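You operate a simulated robot arm through the tools that you are given. There is no shell and no other tool. Be economical: measure what you need, move in short steps, check, and stop when the job is done.

You are at the controls of a simulated robot arm. One attempt, no reset.

Task
Stop the grey cabinet's run and set it to the white sign's current.
Fine: stop the run, then blue switch off, then set; yellow switch off and wide drawer shut.

The check looks at the end state, three seconds after you hand in, the way a careful person would. Anything else that was tipped, shoved, dropped, spilled or broken makes it a failure.

Robot
A 7-joint arm with a three-finger gripper on a trunk, on a base that drives. Base frame: it is fixed to the floor where the robot stands at the start and does not move with it; the origin is under the middle of the robot, x ahead of it, y to its left, z up. Readings come in mm, degrees, newtons and seconds.
With the tool pointing down near the work surface it reaches from about 100 to 840 mm from the robot's upright axis, wherever it stands. Its first joint turns from -166.0 to 166.0 degrees. Places, roughly: blue switch on the grey cabinet [700, -300, 1100]; green button on the grey cabinet [500, 100, 1100]; grey button on the grey cabinet [600, -100, 1100]; grey cabinet with the screen [900, 0, 800]; red button on the grey cabinet [600, 0, 1100]; white button on the grey cabinet [600, -100, 1100]; wide drawer of the grey cabinet [600, -100, 800]; yellow switch on the grey cabinet [600, -200, 1100]. Payload 2.94 kg.
Tool frame: the origin (TCP) lies between the finger pads and is the grasp point; the fingertips stand 30 mm ahead of it; z points along the fingers, y is the line along which they close. The gripper opens to 132 mm. The gripper's body begins 107 mm behind the TCP.
Orientation is that of the tool frame in the base frame, as a unit quaternion [w, x, y, z]. With the fingers straight down and closing along the base's y, the tool's x points along the base's -x, its y along +y and its z along -z.

Tools
- The arm moves only by the tool servo_tool. Its argument "targets" is one flat list of numbers, 7 for each row, row after row: the shift along the base's x, y, z in m, then the turn, a rotation vector about the base's x, y, z in rad, then the opening, from 0 (shut) to 1 (fully open). In form: [x, y, z, rx, ry, rz, grip, x, y, z, rx, ry, rz, grip, ...]. A call has 1 to 20 rows; each row is the pose to reach, as a shift and turn from the pose commanded when the call began. Rows are played at 5 a second. More than 50 mm and 8.6 degrees between two rows, or a gripper value outside its range, and nothing of the call is played. Where a pose cannot be reached the arm comes as near as it can. A force on the tool above 90 N (or 10 N above the force at the start of the call, whichever is more), or a blocked arm, ends the call early, and 0.2 s more pass. The fingers move at their own pace and stop on an object; they squeeze with about 25 N. The grip force told is the motor's: it shows also when the fingers shut on nothing. Time passes only in rows, and 0.2 s behind the last, so rows that repeat a pose let the fingers close. It gives the time, the measured TCP pose, the force on the tool (base axes), the opening and the grip force at its end, in the units of the frame above (readings bear some noise), with the torque about the TCP (base axes, N m) and any sound that the robot's microphone picked up, and new pictures: "show" is both (left out), scene, wrist or none.
- Cameras (640 x 400 px; columns grow to the right, rows downward): "scene" is now at [41, 157.1, 1768.2]; the picture's right is [-0.40, -0.92, 0.00], its down [-0.70, 0.31, -0.64] and it looks along [0.59, -0.26, -0.77] (base axes); focal length 282 px, centre (320, 200). "wrist" rides on the gripper at [72, 3, -144] in the tool frame; the picture's right is [-0.04, 1.00, 0.00], its down [-0.88, -0.04, -0.48] and it looks along [-0.47, -0.02, 0.88] (tool axes); focal length 256 px, centre (320, 200). There is no depth. A picture from a camera that has moved, and an enlarged one, comes with that camera's place and axes in the base frame and with its lens.
- lift_body(by): slides the trunk up (or, below 0, down) by that many mm; the arm and the scene camera ride with it, the base frame stays. It gives what a move gives, with no picture.
- roll_base(legs): drives the robot by 1 to 6 legs, each [ahead, left, turn to the left] in mm, mm and degrees, along the robot's own axes; the way and the turn of a leg run together, so that a leg with both is an arc; at most 1500 mm and 180 degrees a leg. The arm and the cameras ride along, it lands a little off, and it stops where it bumps. It gives what a move gives, and a new picture of the scene camera.
- turn_head(pan, tilt): turns the head with the scene camera to pan (to the left, within 143 degrees either way) and tilt (down, from -29 to 69), counted from straight ahead of the robot. It gives what a move gives, and a new picture of the scene camera.
- zoom(camera, box): a new picture of the part [left, top, right, bottom] of that camera's present view, enlarged. The clock stands still meanwhile.
- job_done(): hands the job in; it is judged then, once.

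Work in short steps. Places have to be worked out from the pictures, the camera data and where the tool is seen: move nearer, look again, correct. Check each grasp and each placing, and mend what went wrong. You have 120 turns and 260 pictures in all, those below and enlarged ones among them. Open the gripper and draw the arm clear of the work before you hand the job in, unless the task says otherwise; then end with one line.

The tools are called as name(argument=value, ...) on one line, values as JSON. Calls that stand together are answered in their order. servo_tool: Moves the arm, as the interface text tells. Its arguments: {"type":"object","properties":{"targets":{"type":"array","items":{"type":"number"}},"show":{"type":"string","enum":["both","scene","wrist","none"]}},"required":["targets"]} The other tools are called the same way: lift_body (by) slides the trunk up or down; roll_base (legs) drives the base; turn_head (pan, tilt) turns the head that bears the scene camera; zoom (camera, box) takes an enlarged picture of a part of a camera's view; job_done () hands the job in.

At the start:

```text
t: 0.0
tool_pos: [560.0, -8.1, 1248.7]
tool_rot: [0.0, 0.0, 1.0, -0.002]
contact_force: [-0.4, 0.6, 0.1]
ft_torque: [-0.01, 0.0, 0.0]
opening: 132.1
grasp_force: 0.0
trunk travel left (down, up): [-275.0, 265.0]
robot x, y, heading: [1.0, -0.2, -0.0]
head pan, tilt: [-23.5, 50.0]
```

scene: 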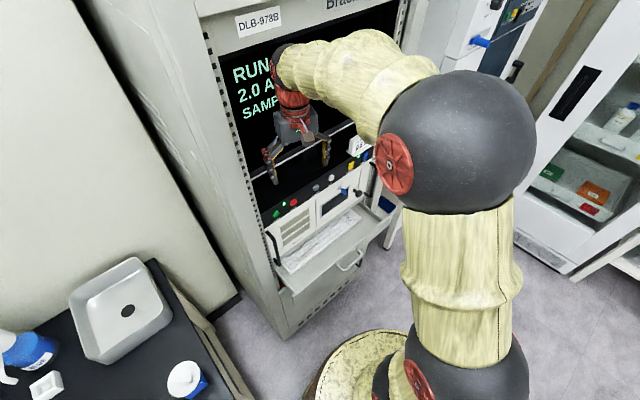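
wrist: 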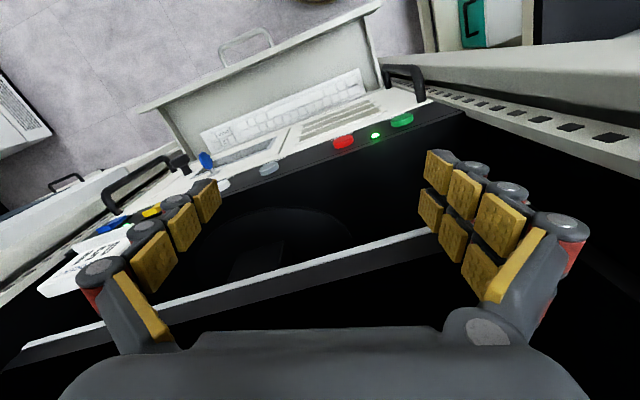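

The cabinet shows a screen, a panel with buttons and an open keyboard drawer. I zoom in on both views for details.

zoom(camera="scene", box=[200, 0, 420, 140])

zoom(camera="scene", box=[240, 120, 420, 300])

zoom(camera="wrist", box=[30, 80, 450, 300])

```text
2.86 times, centred on (310, 70) of scene
camera zoom: at [41.0, 157.1, 1768.2], right [-0.4, -0.92, 0.0], down [-0.7, 0.31, -0.64], along [0.59, -0.26, -0.77], focal length 804 px, centre (349, 571)
```

zoom: 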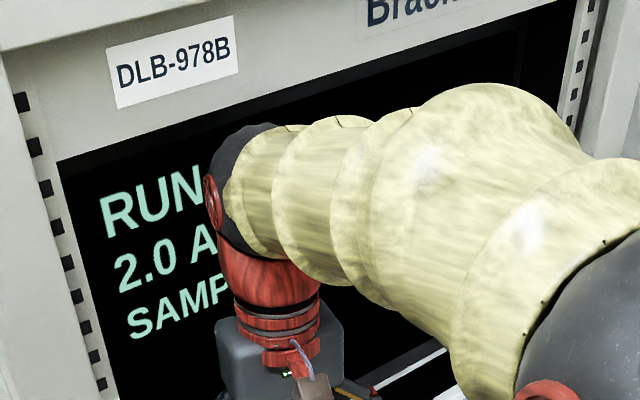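

```text
2.22 times, centred on (330, 210) of scene
camera zoom: at [41.0, 157.1, 1768.2], right [-0.4, -0.92, 0.0], down [-0.7, 0.31, -0.64], along [0.59, -0.26, -0.77], focal length 626 px, centre (298, 178)
```

zoom: 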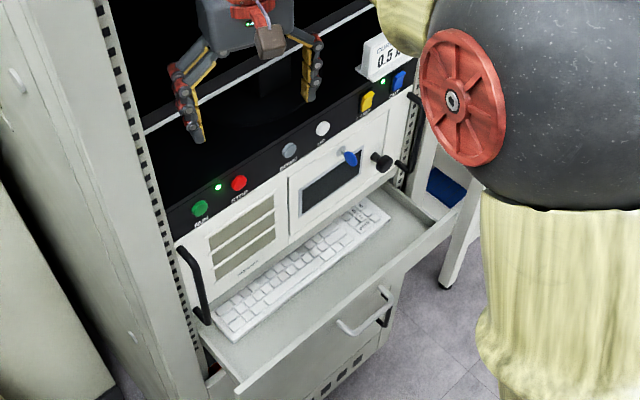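

```text
1.52 times, centred on (240, 190) of wrist
camera zoom: at [488.5, -3.8, 1393.4], right [0.04, 1.0, 0.0], down [0.88, -0.04, 0.48], along [0.47, -0.02, -0.88], focal length 390 px, centre (442, 215)
```

zoom: 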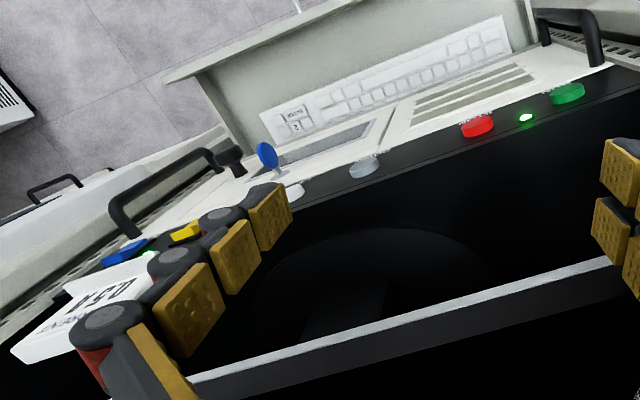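

The sign reads 0.5 A and the screen 2.0 A, running. The panel runs roughly from green (541,75,1125) to blue (669,-293,1103), so the cabinet is yawed about 19°. I look around before driving.

turn_head(pan=-90, tilt=45)

turn_head(pan=-143, tilt=45)

turn_head(pan=143, tilt=45)

```text
t: 1.4
tool_pos: [560.5, -7.0, 1249.1]
tool_rot: [0.001, 0.0, 1.0, 0.0]
contact_force: [-0.7, 0.0, 0.0]
ft_torque: [0.0, 0.01, 0.04]
opening: 132.2
grasp_force: 0.1
trunk travel left (down, up): [-275.0, 265.0]
robot x, y, heading: [0.9, -2.5, 0.0]
head pan, tilt: [-90.0, 45.0]
camera scene: at [-29.6, 106.5, 1775.1], right [-1.0, 0.0, 0.0], down [0.0, 0.71, -0.71], along [0.0, -0.71, -0.71], focal length 282 px, centre (320, 200)
```

scene: 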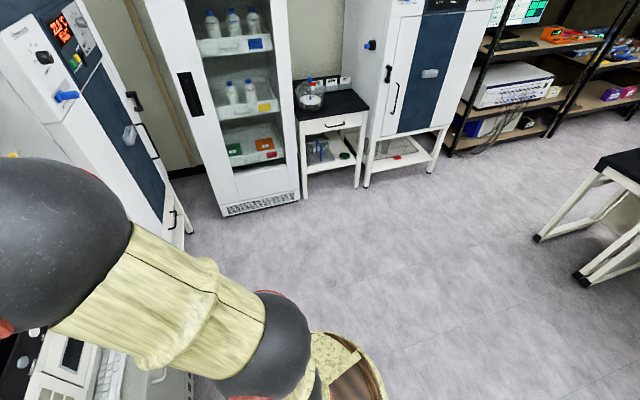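

```text
t: 2.6
tool_pos: [560.2, -7.4, 1249.7]
tool_rot: [0.001, 0.0, 1.0, 0.0]
contact_force: [0.6, 0.5, 0.4]
ft_torque: [-0.03, -0.01, -0.03]
opening: 132.2
grasp_force: 0.0
trunk travel left (down, up): [-275.0, 265.0]
robot x, y, heading: [1.0, 0.8, 0.2]
head pan, tilt: [-143.0, 45.0]
camera scene: at [-94.6, 138.8, 1775.1], right [-0.6, 0.8, 0.0], down [0.56, 0.43, -0.71], along [-0.56, -0.43, -0.71], focal length 282 px, centre (320, 200)
```

scene: 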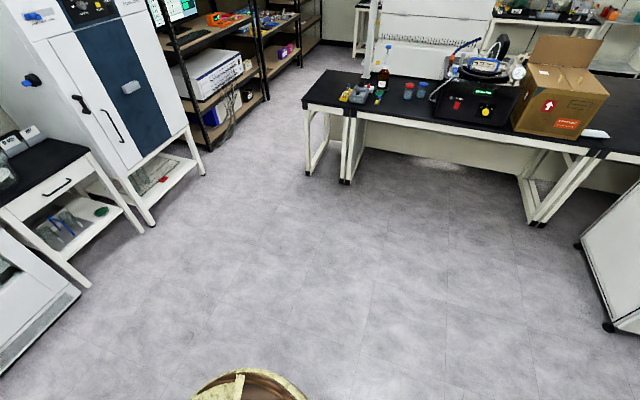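

```text
t: 6.5
tool_pos: [560.9, -7.6, 1249.2]
tool_rot: [0.0, 0.0, 1.0, 0.0]
contact_force: [0.7, -0.5, -0.4]
ft_torque: [0.0, 0.0, 0.0]
opening: 132.0
grasp_force: 0.0
trunk travel left (down, up): [-275.0, 265.0]
robot x, y, heading: [-4.5, 0.3, 0.1]
head pan, tilt: [143.0, 45.0]
camera scene: at [-94.6, 236.8, 1775.1], right [0.6, 0.8, 0.0], down [0.56, -0.43, -0.71], along [-0.56, 0.43, -0.71], focal length 282 px, centre (320, 200)
```

scene: 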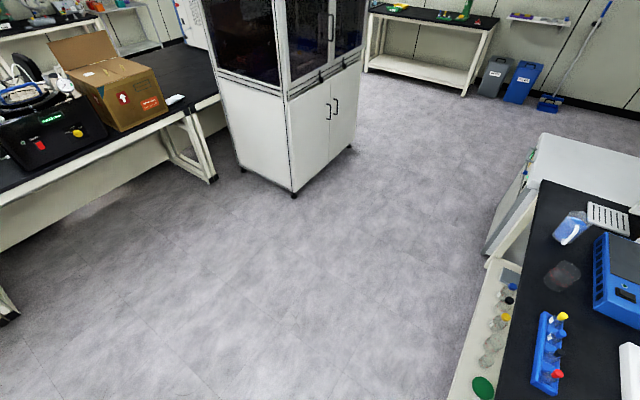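

Floor is clear behind and to the right. I back off, move right and turn to face the cabinet squarely.

roll_base(legs=[[-280, 0, 0], [0, -370, 0], [0, 0, 19]])

turn_head(pan=0, tilt=40)

```text
t: 11.5
tool_pos: [254.9, -193.4, 1248.5]
tool_rot: [0.0, -0.168, 0.986, 0.001]
contact_force: [0.0, -0.5, -0.2]
ft_torque: [-0.02, 0.01, 0.03]
opening: 131.8
grasp_force: 0.0
trunk travel left (down, up): [-275.0, 265.0]
robot x, y, heading: [-276.2, -372.7, 19.4]
head pan, tilt: [143.0, 45.0]
camera scene: at [-445.3, -178.9, 1775.1], right [0.3, 0.95, 0.0], down [0.67, -0.22, -0.71], along [-0.67, 0.21, -0.71], focal length 282 px, centre (320, 200)
```

scene: 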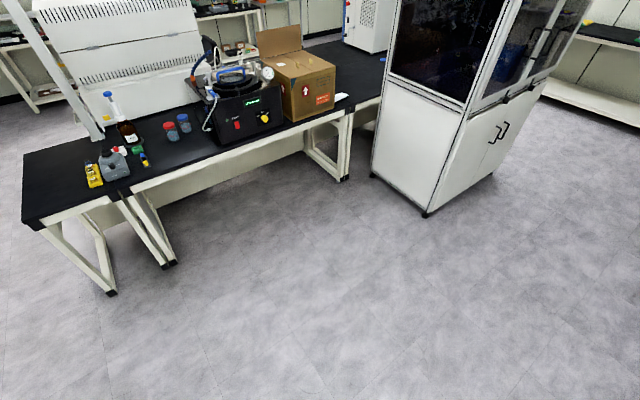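

```text
t: 13.8
tool_pos: [254.4, -192.8, 1249.7]
tool_rot: [0.0, -0.168, 0.986, 0.0]
contact_force: [-0.1, 0.7, -0.2]
ft_torque: [0.02, 0.02, 0.0]
opening: 131.9
grasp_force: 0.0
trunk travel left (down, up): [-275.0, 265.0]
robot x, y, heading: [-275.9, -369.1, 18.9]
head pan, tilt: [0.0, 40.0]
camera scene: at [-287.5, -175.7, 1782.3], right [0.33, -0.94, 0.0], down [-0.61, -0.21, -0.77], along [0.72, 0.25, -0.64], focal length 282 px, centre (320, 200)
```

scene: 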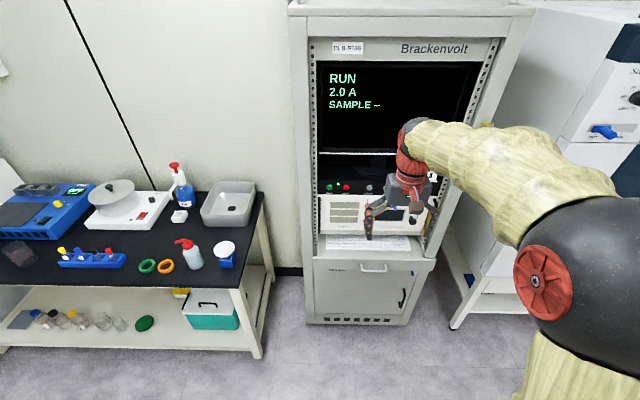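

The view is now square to the cabinet. I tilt the tool to horizontal, pointing at the cabinet, while shutting the fingers and advancing 150 mm.

servo_tool(targets=[0.013, 0.0045, 0, 0.0463, -0.1352, 0, 0.9, 0.026, 0.009, 0, 0.0926, -0.2704, 0, 0.8, 0.039, 0.0135, 0, 0.1389, -0.4056, 0, 0.7, 0.052, 0.018, 0, 0.1852, -0.5408, 0, 0.6, 0.065, 0.0225, 0, 0.2315, -0.676, 0, 0.4, 0.078, 0.027, 0, 0.2778, -0.8112, 0, 0.2, 0.091, 0.0315, 0, 0.3241, -0.9464, 0, 0, 0.104, 0.036, 0, 0.3704, -1.0816, 0, 0, 0.117, 0.0405, 0, 0.4167, -1.2168, 0, 0, 0.13, 0.045, 0, 0.463, -1.352, 0, 0, 0.142, 0.049, 0, 0.5089, -1.486, 0, 0, 0.142, 0.049, 0, 0.5089, -1.486, 0, 0])

```text
t: 16.4
tool_pos: [396.9, -145.0, 1251.5]
tool_rot: [0.698, -0.118, 0.697, 0.114]
contact_force: [0.0, -0.2, -0.1]
ft_torque: [-0.04, 0.02, -0.01]
opening: 0.0
grasp_force: 24.6
trunk travel left (down, up): [-275.0, 265.0]
robot x, y, heading: [-277.0, -368.2, 19.4]
head pan, tilt: [0.0, 40.0]
camera scene: at [-287.4, -175.7, 1782.4], right [0.33, -0.94, 0.0], down [-0.61, -0.21, -0.77], along [0.72, 0.25, -0.64], focal length 282 px, centre (320, 200)
camera wrist: at [260.7, -187.1, 1178.9], right [-0.32, 0.95, 0.04], down [-0.44, -0.19, 0.88], along [0.84, 0.27, 0.48], focal length 256 px, centre (320, 200)
```

scene: 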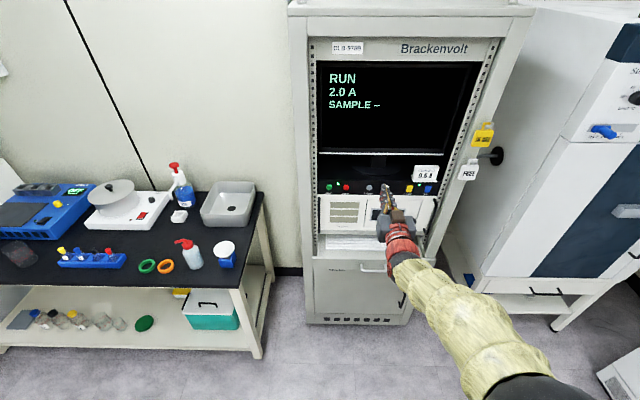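
wrist: 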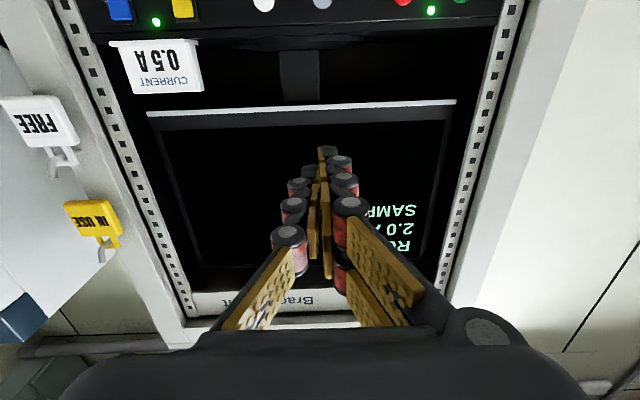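

The tool is horizontal. I zoom in on the panel and the sign.

zoom(camera="scene", box=[310, 150, 450, 238])

zoom(camera="wrist", box=[90, 0, 250, 100])

zoom(camera="scene", box=[310, 50, 410, 112])

```text
4.55 times, centred on (380, 194) of scene
camera zoom: at [-287.4, -175.7, 1782.4], right [0.33, -0.94, 0.0], down [-0.61, -0.21, -0.77], along [0.72, 0.25, -0.64], focal length 1280 px, centre (47, 227)
```

zoom: 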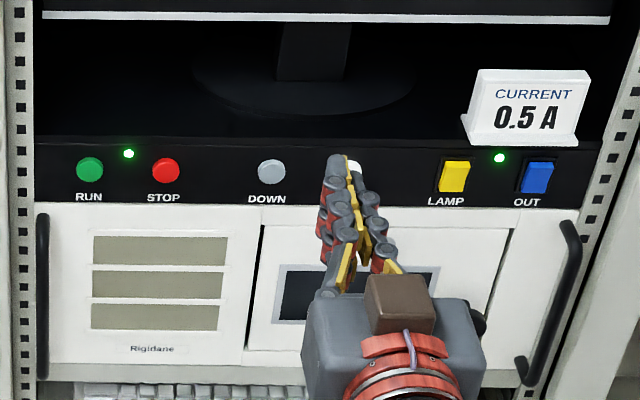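

```text
4.00 times, centred on (170, 50) of wrist
camera zoom: at [260.7, -187.1, 1178.9], right [-0.32, 0.95, 0.04], down [-0.44, -0.19, 0.88], along [0.84, 0.27, 0.48], focal length 1024 px, centre (920, 800)
```

zoom: 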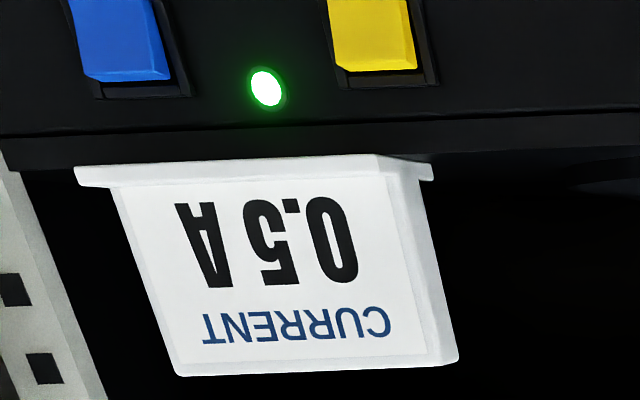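

```text
6.40 times, centred on (360, 81) of scene
camera zoom: at [-287.4, -175.7, 1782.4], right [0.33, -0.94, 0.0], down [-0.61, -0.21, -0.77], along [0.72, 0.25, -0.64], focal length 1802 px, centre (64, 962)
```

zoom: 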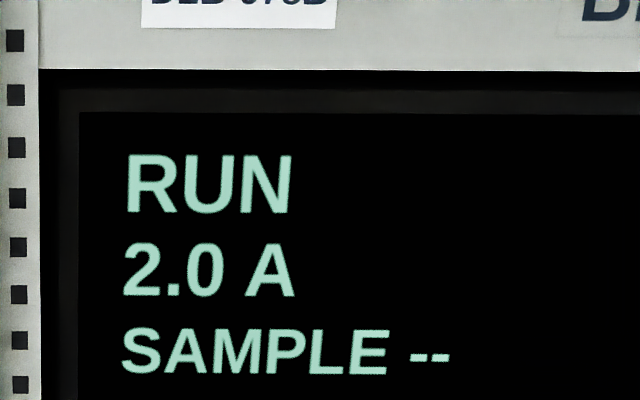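

I judge: STOP at lateral l≈171, z≈1120 (face ≈178 mm ahead of the tips); DOWN is grey, so UP is white. I line up with STOP first, leaving about 30 mm of gap.

servo_tool(targets=[-0.0105, 0.0302, -0.0437, 0, 0, 0, 0, -0.0211, 0.0604, -0.08, 0, 0, 0, 0, -0.0316, 0.0906, -0.105, 0, 0, 0, 0, -0.0316, 0.0906, -0.131, 0, 0, 0, 0, 0.0156, 0.107, -0.131, 0, 0, 0, 0, 0.0628, 0.1235, -0.131, 0, 0, 0, 0, 0.11, 0.14, -0.131, 0, 0, 0, 0, 0.11, 0.14, -0.131, 0, 0, 0, 0])

zoom(camera="scene", box=[310, 150, 450, 238])

```text
refused: row 1 steps farther than a row can; nothing moved
```

```text
4.55 times, centred on (380, 194) of scene
camera zoom: at [-287.4, -175.7, 1782.4], right [0.33, -0.94, 0.0], down [-0.61, -0.21, -0.77], along [0.72, 0.25, -0.64], focal length 1280 px, centre (47, 227)
```

zoom: 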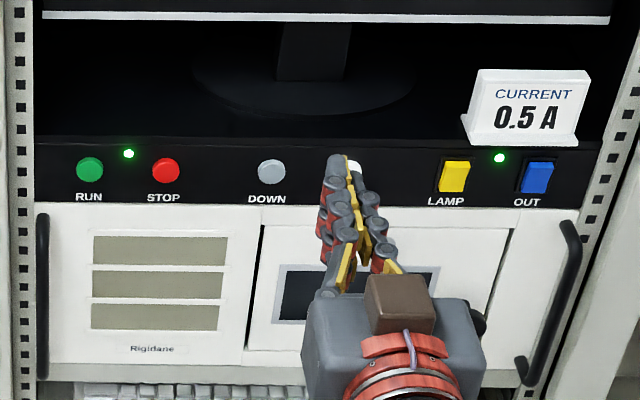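

The first row was too long; I repeat with smaller steps.

servo_tool(targets=[-0.008, 0.023, -0.033, 0, 0, 0, 0, -0.016, 0.046, -0.066, 0, 0, 0, 0, -0.024, 0.069, -0.099, 0, 0, 0, 0, -0.0316, 0.0906, -0.131, 0, 0, 0, 0, 0.012, 0.106, -0.131, 0, 0, 0, 0, 0.055, 0.121, -0.131, 0, 0, 0, 0, 0.098, 0.136, -0.131, 0, 0, 0, 0, 0.11, 0.14, -0.131, 0, 0, 0, 0, 0.11, 0.14, -0.131, 0, 0, 0, 0])

zoom(camera="scene", box=[310, 150, 450, 238])

```text
t: 18.4
tool_pos: [506.6, -6.7, 1118.2]
tool_rot: [0.698, -0.119, 0.697, 0.114]
contact_force: [-0.5, 0.3, 0.4]
ft_torque: [-0.01, 0.0, -0.01]
opening: 0.3
grasp_force: 25.2
trunk travel left (down, up): [-275.0, 265.0]
robot x, y, heading: [-275.5, -369.3, 19.1]
head pan, tilt: [0.0, 40.0]
camera scene: at [-287.7, -175.8, 1782.4], right [0.33, -0.94, 0.0], down [-0.61, -0.21, -0.77], along [0.72, 0.25, -0.64], focal length 282 px, centre (320, 200)
camera wrist: at [369.9, -48.8, 1046.1], right [-0.32, 0.95, 0.04], down [-0.44, -0.18, 0.88], along [0.84, 0.27, 0.48], focal length 256 px, centre (320, 200)
```

scene: 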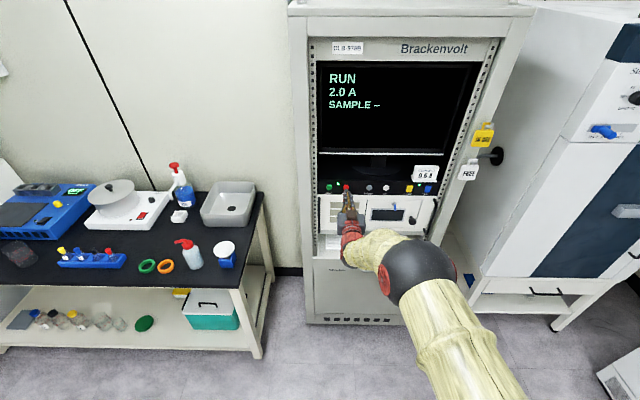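
wrist: 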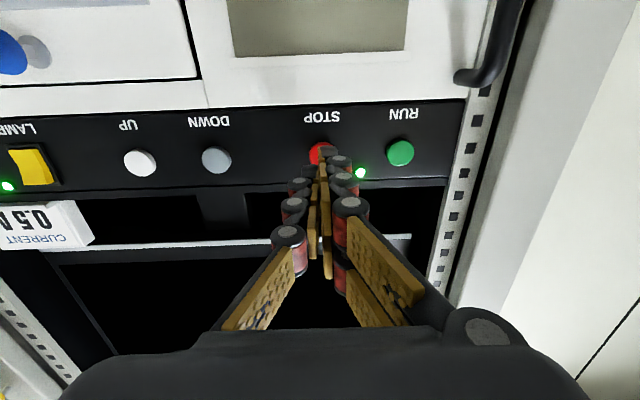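

```text
4.55 times, centred on (380, 194) of scene
camera zoom: at [-287.7, -175.8, 1782.4], right [0.33, -0.94, 0.0], down [-0.61, -0.21, -0.77], along [0.72, 0.25, -0.64], focal length 1280 px, centre (47, 227)
```

zoom: 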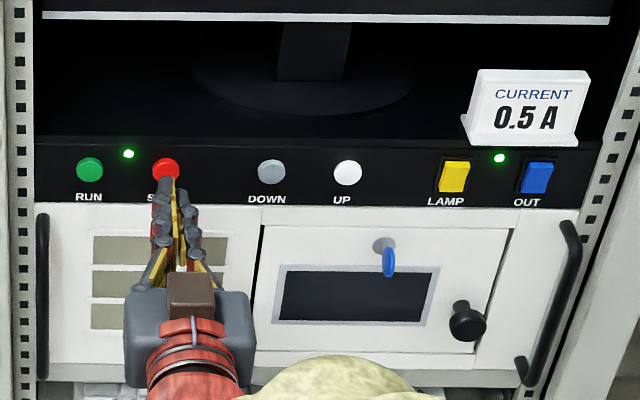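

The tip is aimed at STOP, and UP is confirmed as white. I press forward gently in small rows.

servo_tool(targets=[0.0094, 0.0033, -0.001, 0, 0, 0, 0, 0.0189, 0.0066, -0.001, 0, 0, 0, 0, 0.0227, 0.0079, -0.001, 0, 0, 0, 0, 0.0264, 0.0092, -0.001, 0, 0, 0, 0, 0.0283, 0.0099, -0.001, 0, 0, 0, 0], show="both")

```text
t: 19.6
tool_pos: [533.2, 6.1, 1118.0]
tool_rot: [0.698, -0.119, 0.697, 0.114]
contact_force: [0.1, -0.8, -0.1]
ft_torque: [0.01, -0.05, 0.03]
opening: 0.0
grasp_force: 25.0
trunk travel left (down, up): [-275.0, 265.0]
robot x, y, heading: [-276.9, -370.5, 19.2]
head pan, tilt: [0.0, 40.0]
camera scene: at [-287.3, -175.6, 1782.3], right [0.33, -0.94, 0.0], down [-0.61, -0.21, -0.77], along [0.72, 0.25, -0.64], focal length 282 px, centre (320, 200)
camera wrist: at [397.9, -37.8, 1045.8], right [-0.32, 0.95, 0.04], down [-0.44, -0.18, 0.88], along [0.84, 0.27, 0.48], focal length 256 px, centre (320, 200)
```

scene: 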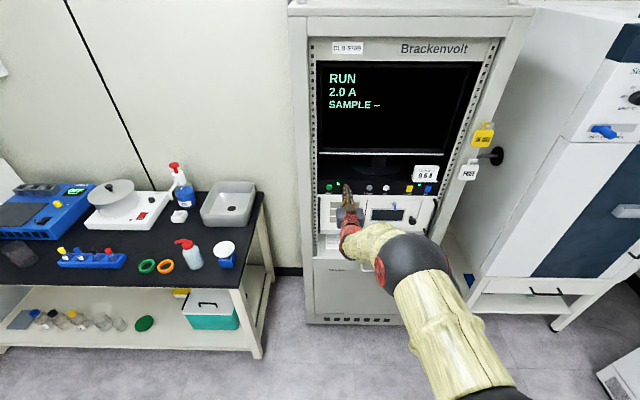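
wrist: 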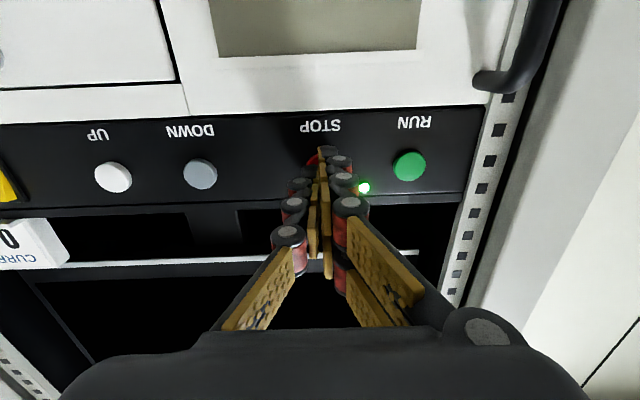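

No contact yet; I check closely how the tip sits on the button.

zoom(camera="wrist", box=[280, 110, 400, 220])

zoom(camera="scene", box=[315, 165, 395, 215])

```text
3.64 times, centred on (340, 165) of wrist
camera zoom: at [397.9, -37.8, 1045.8], right [-0.32, 0.95, 0.04], down [-0.44, -0.18, 0.88], along [0.84, 0.27, 0.48], focal length 931 px, centre (247, 327)
```

zoom: 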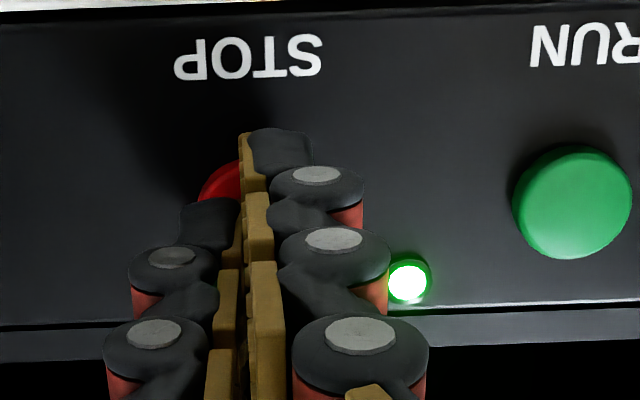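

```text
8.00 times, centred on (355, 190) of scene
camera zoom: at [-287.3, -175.6, 1782.3], right [0.33, -0.94, 0.0], down [-0.61, -0.21, -0.77], along [0.72, 0.25, -0.64], focal length 2253 px, centre (40, 280)
```

zoom: 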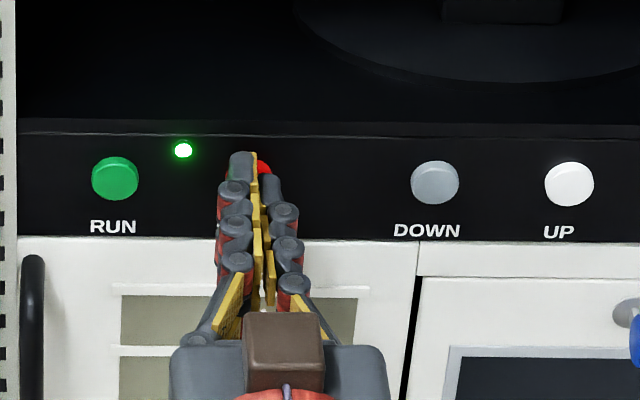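

The green-side finger leads slightly and sits about 3 mm left of STOP's centre. I shift 3 mm and press on.

servo_tool(targets=[0.001, -0.003, 0.002, 0, 0, 0, 0, 0.0029, -0.0023, 0.002, 0, 0, 0, 0, 0.0048, -0.0017, 0.002, 0, 0, 0, 0, 0.0067, -0.001, 0.002, 0, 0, 0, 0], show="scene")

```text
t: 20.6
tool_pos: [540.3, 5.1, 1119.2]
tool_rot: [0.698, -0.119, 0.697, 0.113]
contact_force: [-1.5, -0.2, 0.9]
ft_torque: [-0.02, 0.03, 0.01]
opening: 6.1
grasp_force: 28.9
trunk travel left (down, up): [-275.0, 265.0]
robot x, y, heading: [-272.7, -369.1, 19.5]
head pan, tilt: [0.0, 40.0]
heard: click
camera scene: at [-287.6, -175.7, 1782.4], right [0.33, -0.94, 0.0], down [-0.61, -0.21, -0.77], along [0.72, 0.25, -0.64], focal length 282 px, centre (320, 200)
```

scene: 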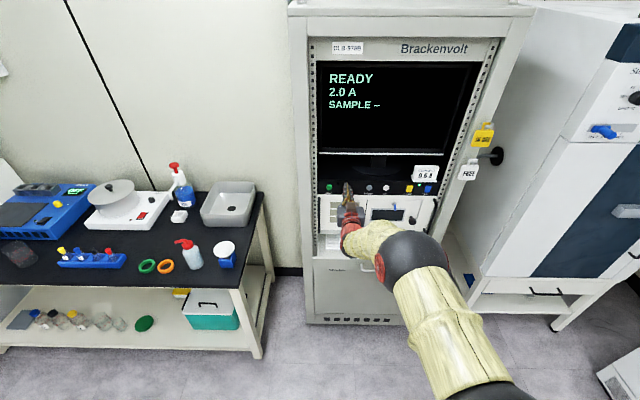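

STOP clicked and the screen now reads READY. I withdraw 50 mm and move across in front of the blue switch.

servo_tool(targets=[-0.0236, -0.0082, 0, 0, 0, 0, 0, -0.0472, -0.0165, 0, 0, 0, 0, 0, -0.033, -0.057, 0, 0, 0, 0, 0, -0.019, -0.098, -0.001, 0, 0, 0, 0, -0.005, -0.139, -0.002, 0, 0, 0, 0, 0.009, -0.18, -0.003, 0, 0, 0, 0, 0.023, -0.221, -0.004, 0, 0, 0, 0, 0.037, -0.262, -0.005, 0, 0, 0, 0, 0.051, -0.303, -0.006, 0, 0, 0, 0, 0.0572, -0.316, -0.006, 0, 0, 0, 0, 0.0572, -0.316, -0.006, 0, 0, 0, 0])

zoom(camera="scene", box=[390, 160, 454, 200])

zoom(camera="wrist", box=[220, 80, 460, 230])

```text
t: 22.9
tool_pos: [598.3, -312.5, 1111.3]
tool_rot: [0.698, -0.119, 0.697, 0.113]
contact_force: [0.2, -0.1, 1.7]
ft_torque: [0.03, 0.01, -0.03]
opening: 0.0
grasp_force: 28.9
trunk travel left (down, up): [-275.0, 265.0]
robot x, y, heading: [-280.5, -370.3, 19.2]
head pan, tilt: [0.0, 40.0]
camera scene: at [-287.3, -175.7, 1782.3], right [0.33, -0.94, 0.0], down [-0.61, -0.21, -0.77], along [0.72, 0.25, -0.64], focal length 282 px, centre (320, 200)
camera wrist: at [462.5, -356.3, 1040.7], right [-0.32, 0.95, 0.04], down [-0.44, -0.18, 0.88], along [0.84, 0.27, 0.47], focal length 256 px, centre (320, 200)
```

scene: 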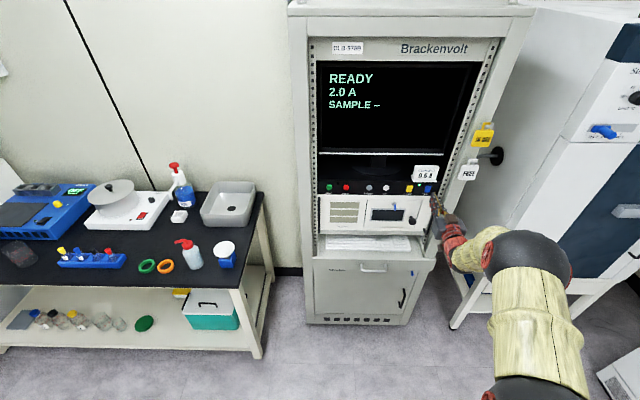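
wrist: 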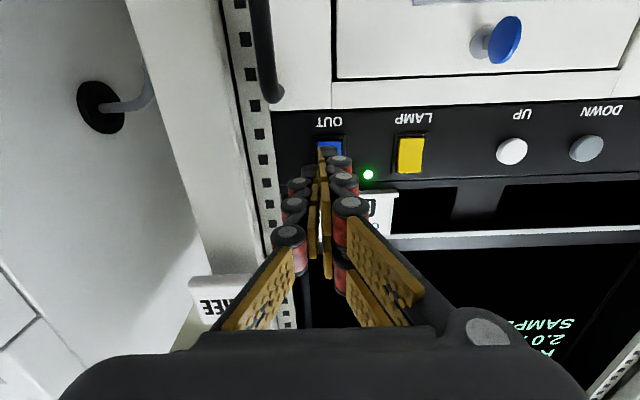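

```text
10.00 times, centred on (422, 180) of scene
camera zoom: at [-287.3, -175.7, 1782.3], right [0.33, -0.94, 0.0], down [-0.61, -0.21, -0.77], along [0.72, 0.25, -0.64], focal length 2816 px, centre (-700, 400)
```

zoom: 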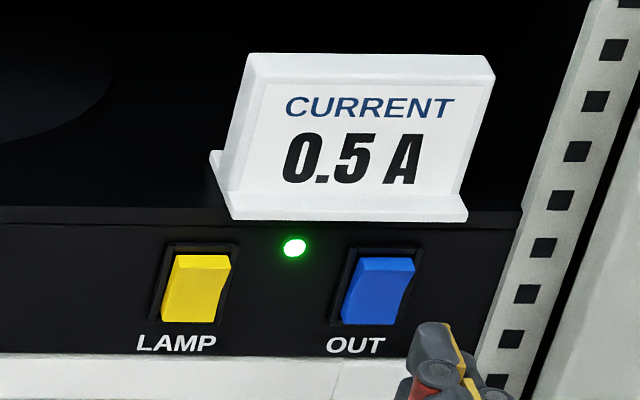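

```text
2.67 times, centred on (340, 155) of wrist
camera zoom: at [462.5, -356.3, 1040.7], right [-0.32, 0.95, 0.04], down [-0.44, -0.18, 0.88], along [0.84, 0.27, 0.47], focal length 683 px, centre (267, 320)
```

zoom: 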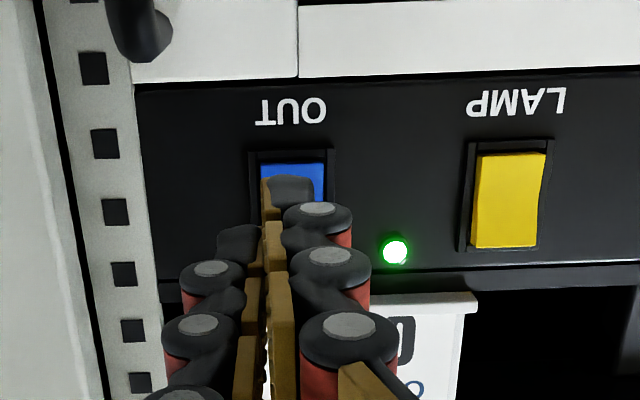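

Both rockers look to be in the same position (upper edge proud), with the LED between them lit. I approach the upper half of the blue switch (z≈1120), staying under the sign, and press in small steps.

servo_tool(targets=[0.0, 0.0, 0.009, 0, 0, 0, 0, 0.0189, 0.0066, 0.009, 0, 0, 0, 0, 0.033, 0.0115, 0.009, 0, 0, 0, 0, 0.0368, 0.0128, 0.009, 0, 0, 0, 0, 0.0368, 0.0128, 0.009, 0, 0, 0, 0])

zoom(camera="scene", box=[390, 160, 454, 200])

zoom(camera="wrist", box=[220, 80, 460, 230])

```text
t: 24.1
tool_pos: [635.7, -299.7, 1123.3]
tool_rot: [0.698, -0.118, 0.697, 0.114]
contact_force: [0.1, -1.1, -0.4]
ft_torque: [0.01, -0.03, -0.01]
opening: 0.1
grasp_force: 28.5
trunk travel left (down, up): [-275.0, 265.0]
robot x, y, heading: [-274.6, -371.9, 19.2]
head pan, tilt: [0.0, 40.0]
camera scene: at [-287.3, -175.9, 1782.4], right [0.33, -0.94, 0.0], down [-0.61, -0.21, -0.77], along [0.72, 0.25, -0.64], focal length 282 px, centre (320, 200)
camera wrist: at [498.6, -343.0, 1050.5], right [-0.32, 0.95, 0.04], down [-0.44, -0.18, 0.88], along [0.84, 0.27, 0.48], focal length 256 px, centre (320, 200)
```

scene: 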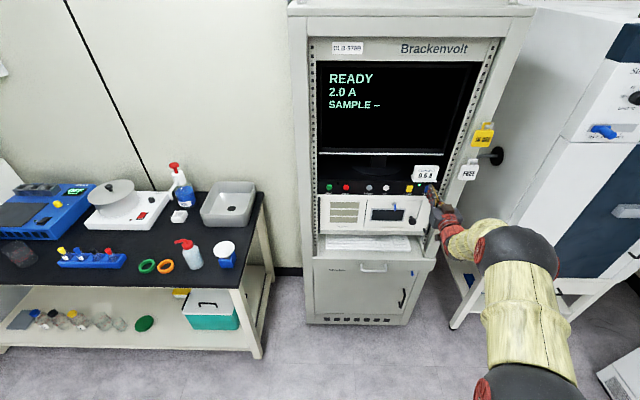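
wrist: 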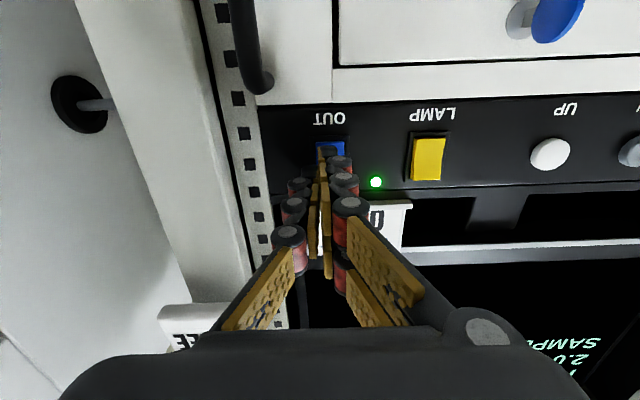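

```text
10.00 times, centred on (422, 180) of scene
camera zoom: at [-287.3, -175.9, 1782.4], right [0.33, -0.94, 0.0], down [-0.61, -0.21, -0.77], along [0.72, 0.25, -0.64], focal length 2816 px, centre (-700, 400)
```

zoom: 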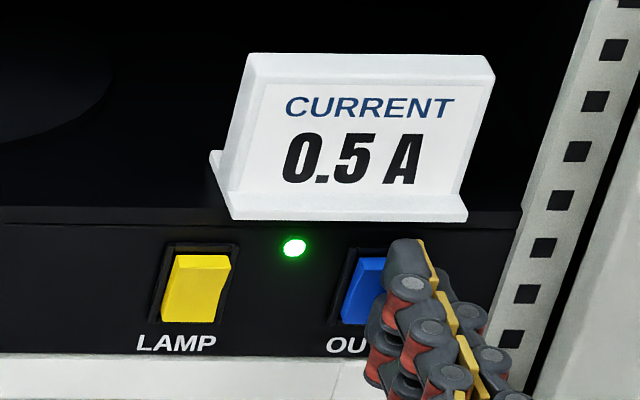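

```text
2.67 times, centred on (340, 155) of wrist
camera zoom: at [498.6, -343.0, 1050.5], right [-0.32, 0.95, 0.04], down [-0.44, -0.18, 0.88], along [0.84, 0.27, 0.48], focal length 683 px, centre (267, 320)
```

zoom: 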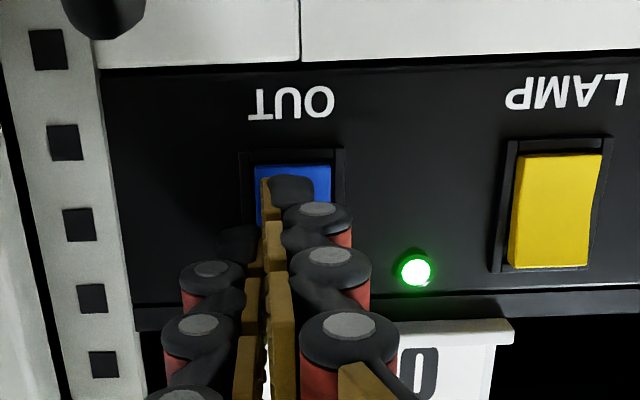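

The gripper actually has a pair of fingers (spread vertically) on the green side and a single finger on the other, so closed it is too tall for half a rocker. I'll withdraw, open fully and use the single finger (66 mm to the right of the TCP).

servo_tool(targets=[-0.0236, -0.0082, 0, 0, 0, 0, 0, -0.0472, -0.0165, 0, 0, 0, 0, 0.3, -0.0586, 0.0162, 0, 0, 0, 0, 0.6, -0.0699, 0.0487, 0, 0, 0, 0, 1, -0.0699, 0.0487, 0, 0, 0, 0, 1, -0.0699, 0.0487, 0, 0, 0, 0, 1, -0.0699, 0.0487, 0, 0, 0, 0, 1])

zoom(camera="scene", box=[374, 160, 454, 210])

zoom(camera="wrist", box=[80, 80, 400, 280])

```text
t: 25.8
tool_pos: [566.9, -247.7, 1123.3]
tool_rot: [0.698, -0.119, 0.697, 0.114]
contact_force: [0.8, 0.4, -0.1]
ft_torque: [-0.04, -0.01, 0.01]
opening: 93.0
grasp_force: 0.0
trunk travel left (down, up): [-275.0, 265.0]
robot x, y, heading: [-279.5, -372.4, 19.2]
head pan, tilt: [0.0, 40.0]
camera scene: at [-287.5, -175.6, 1782.3], right [0.33, -0.94, 0.0], down [-0.61, -0.21, -0.77], along [0.72, 0.25, -0.64], focal length 282 px, centre (320, 200)
camera wrist: at [430.0, -291.1, 1051.8], right [-0.32, 0.95, 0.04], down [-0.44, -0.18, 0.88], along [0.84, 0.27, 0.47], focal length 256 px, centre (320, 200)
```

scene: 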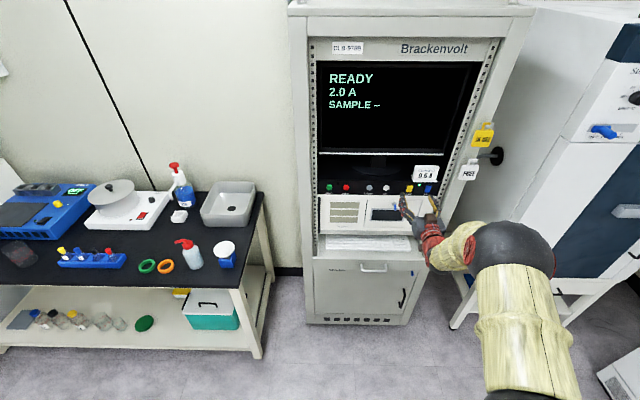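
wrist: 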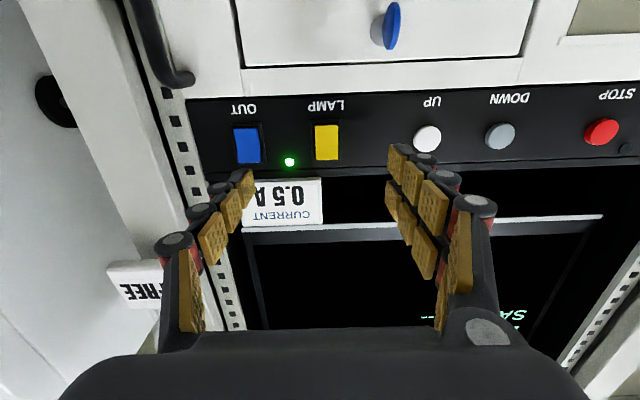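

```text
8.00 times, centred on (414, 185) of scene
camera zoom: at [-287.5, -175.6, 1782.3], right [0.33, -0.94, 0.0], down [-0.61, -0.21, -0.77], along [0.72, 0.25, -0.64], focal length 2253 px, centre (-432, 320)
```

zoom: 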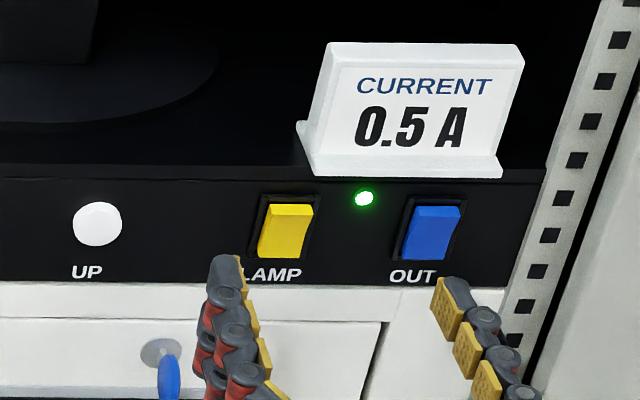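

```text
2.00 times, centred on (240, 180) of wrist
camera zoom: at [430.0, -291.1, 1051.8], right [-0.32, 0.95, 0.04], down [-0.44, -0.18, 0.88], along [0.84, 0.27, 0.47], focal length 512 px, centre (480, 240)
```

zoom: 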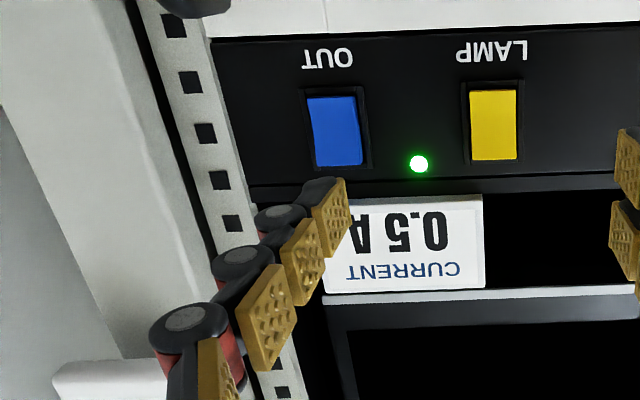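

Geometry confirmed: a single finger on the right. With the opening at about 0.7 I centre that finger on the blue rocker's upper half and approach to about 10 mm short.

servo_tool(targets=[0.0046, -0.0132, 0, 0, 0, 0, 0.7, 0.0046, -0.0132, 0, 0, 0, 0, 0.7, 0.0235, -0.0066, 0, 0, 0, 0, 0.7, 0.0433, 0.0003, 0, 0, 0, 0, 0.7, 0.0433, 0.0003, 0, 0, 0, 0, 0.7])

zoom(camera="scene", box=[374, 160, 454, 210])

zoom(camera="wrist", box=[140, 80, 460, 280])

```text
t: 26.9
tool_pos: [608.9, -248.3, 1123.6]
tool_rot: [0.698, -0.118, 0.697, 0.114]
contact_force: [0.0, -0.2, 1.2]
ft_torque: [-0.03, 0.0, 0.03]
opening: 92.4
grasp_force: 0.0
trunk travel left (down, up): [-275.0, 265.0]
robot x, y, heading: [-279.5, -369.9, 19.0]
head pan, tilt: [0.0, 40.0]
camera scene: at [-287.3, -175.7, 1782.4], right [0.33, -0.94, 0.0], down [-0.61, -0.21, -0.77], along [0.72, 0.25, -0.64], focal length 282 px, centre (320, 200)
camera wrist: at [472.7, -291.5, 1051.0], right [-0.32, 0.95, 0.04], down [-0.44, -0.18, 0.88], along [0.84, 0.27, 0.48], focal length 256 px, centre (320, 200)
```

scene: 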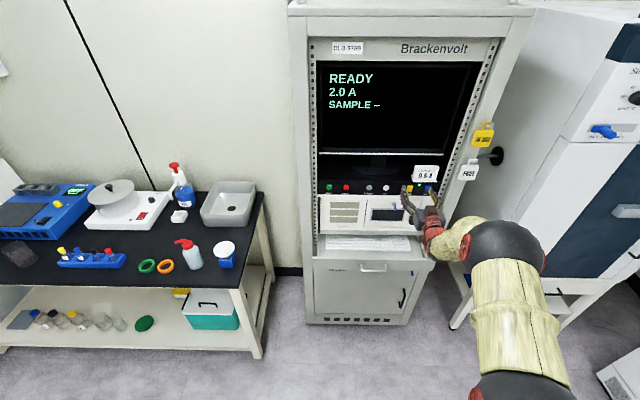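
wrist: 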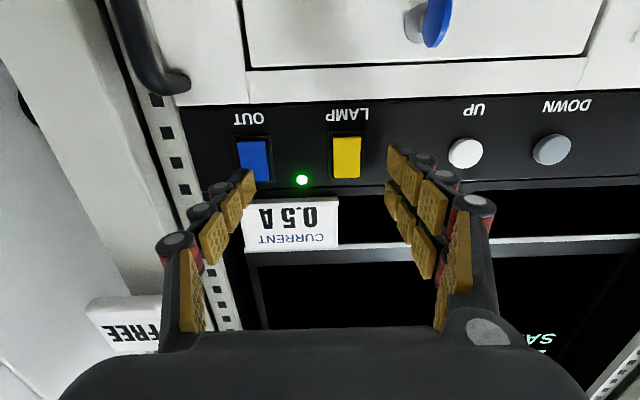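

```text
8.00 times, centred on (414, 185) of scene
camera zoom: at [-287.3, -175.7, 1782.4], right [0.33, -0.94, 0.0], down [-0.61, -0.21, -0.77], along [0.72, 0.25, -0.64], focal length 2253 px, centre (-432, 320)
```

zoom: 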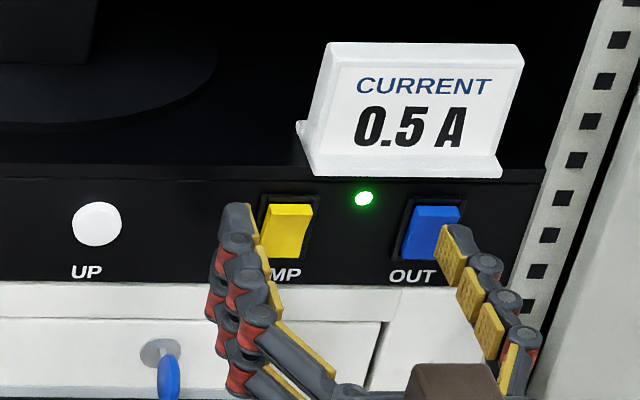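

```text
2.00 times, centred on (300, 180) of wrist
camera zoom: at [472.7, -291.5, 1051.0], right [-0.32, 0.95, 0.04], down [-0.44, -0.18, 0.88], along [0.84, 0.27, 0.48], focal length 512 px, centre (360, 240)
```

zoom: 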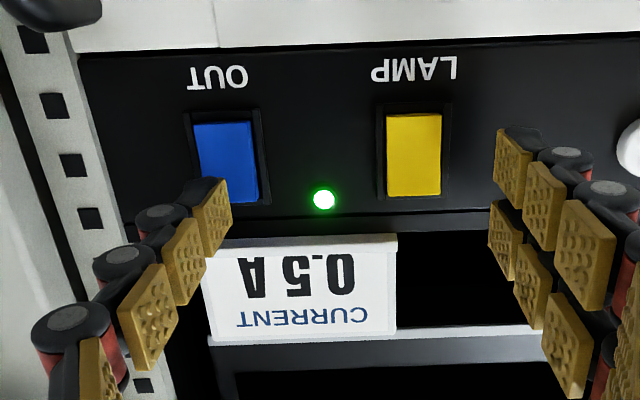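

The finger is about 7 mm right of centre and at the correct height for the upper half. I correct and press in small steps.

servo_tool(targets=[-0.0023, 0.0066, -0.001, 0, 0, 0, 0.7, 0.0053, 0.0092, -0.001, 0, 0, 0, 0.7, 0.009, 0.0105, -0.001, 0, 0, 0, 0.7, 0.0109, 0.0112, -0.001, 0, 0, 0, 0.7, 0.0128, 0.0118, -0.001, 0, 0, 0, 0.7])

zoom(camera="scene", box=[374, 160, 454, 210])

```text
t: 28.1
tool_pos: [621.2, -237.9, 1122.0]
tool_rot: [0.698, -0.117, 0.697, 0.114]
contact_force: [-9.4, -4.6, 0.5]
ft_torque: [-0.09, 0.05, -0.58]
opening: 97.9
grasp_force: 4.4
trunk travel left (down, up): [-275.0, 265.0]
robot x, y, heading: [-281.7, -369.5, 19.1]
head pan, tilt: [0.0, 40.0]
camera scene: at [-288.6, -176.6, 1782.4], right [0.33, -0.94, 0.0], down [-0.61, -0.21, -0.77], along [0.72, 0.25, -0.64], focal length 282 px, centre (320, 200)
camera wrist: at [484.7, -282.0, 1049.7], right [-0.32, 0.95, 0.04], down [-0.44, -0.18, 0.88], along [0.84, 0.27, 0.48], focal length 256 px, centre (320, 200)
```

scene: 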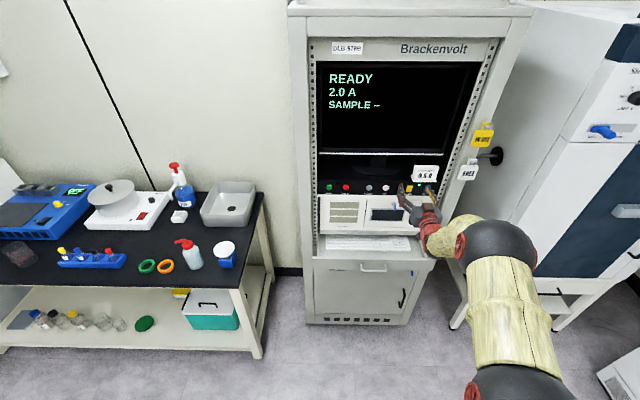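
wrist: 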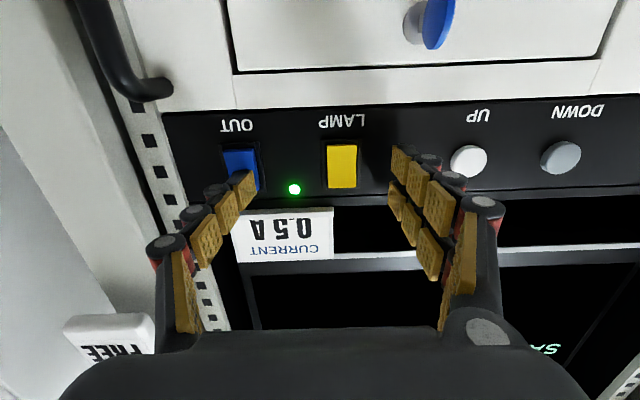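

```text
8.00 times, centred on (414, 185) of scene
camera zoom: at [-288.6, -176.6, 1782.4], right [0.33, -0.94, 0.0], down [-0.61, -0.21, -0.77], along [0.72, 0.25, -0.64], focal length 2253 px, centre (-432, 320)
```

zoom: 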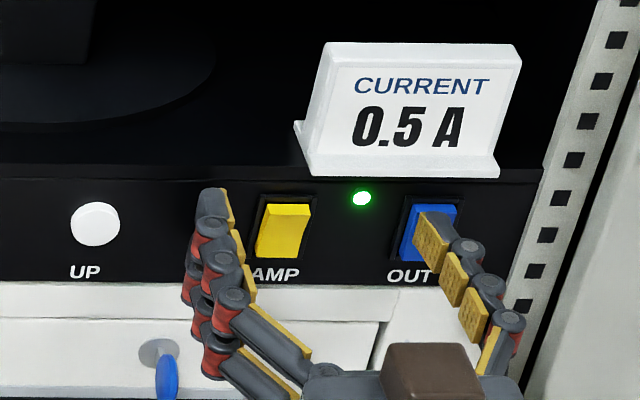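

The finger touches the upper half with about 10 N and no click yet. I push a few mm more.

servo_tool(targets=[0.0019, 0.0007, 0, 0, 0, 0, 0.7, 0.0038, 0.0013, 0, 0, 0, 0, 0.7, 0.0057, 0.002, 0, 0, 0, 0, 0.7])

zoom(camera="scene", box=[374, 160, 454, 210])

zoom(camera="wrist", box=[180, 100, 380, 225])

```text
t: 28.9
tool_pos: [626.6, -238.5, 1121.5]
tool_rot: [0.698, -0.117, 0.697, 0.114]
contact_force: [-11.8, -13.0, 0.9]
ft_torque: [-0.13, 0.08, -0.94]
opening: 105.7
grasp_force: 9.0
trunk travel left (down, up): [-275.0, 265.0]
robot x, y, heading: [-279.8, -368.1, 19.3]
head pan, tilt: [0.0, 40.0]
camera scene: at [-288.9, -177.6, 1782.5], right [0.33, -0.94, 0.0], down [-0.61, -0.21, -0.77], along [0.72, 0.25, -0.64], focal length 282 px, centre (320, 200)
camera wrist: at [490.1, -281.3, 1049.7], right [-0.32, 0.95, 0.04], down [-0.44, -0.18, 0.88], along [0.84, 0.27, 0.48], focal length 256 px, centre (320, 200)
```

scene: 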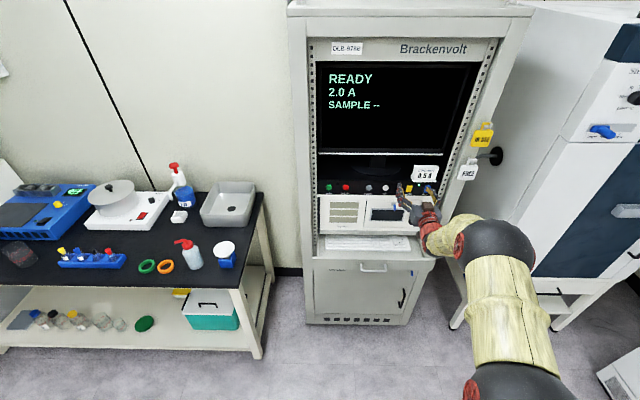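
wrist: 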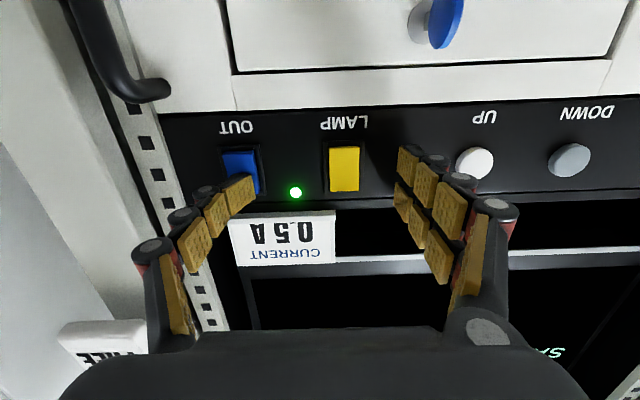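

```text
8.00 times, centred on (414, 185) of scene
camera zoom: at [-288.9, -177.6, 1782.5], right [0.33, -0.94, 0.0], down [-0.61, -0.21, -0.77], along [0.72, 0.25, -0.64], focal length 2253 px, centre (-432, 320)
```

zoom: 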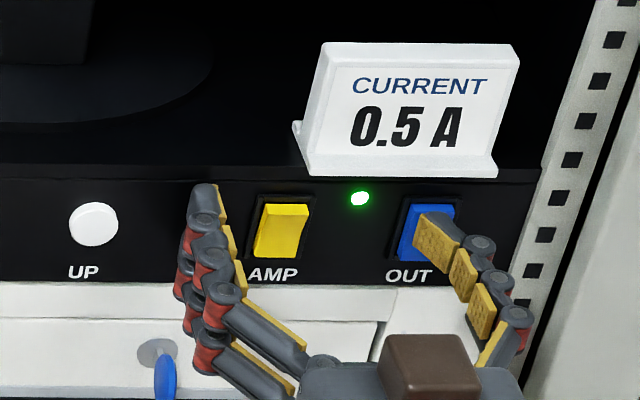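

```text
3.20 times, centred on (280, 162) of wrist
camera zoom: at [490.1, -281.3, 1049.7], right [-0.32, 0.95, 0.04], down [-0.44, -0.18, 0.88], along [0.84, 0.27, 0.48], focal length 819 px, centre (448, 320)
```

zoom: 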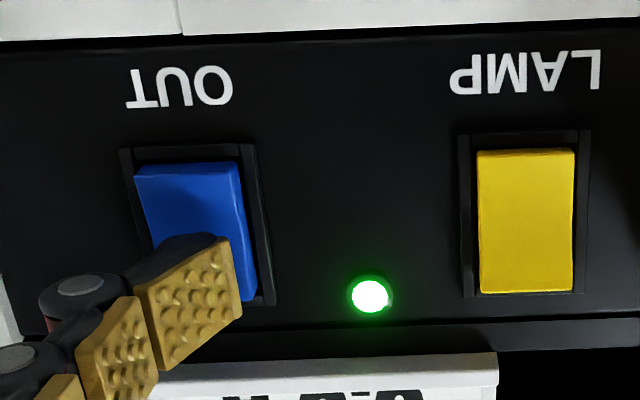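

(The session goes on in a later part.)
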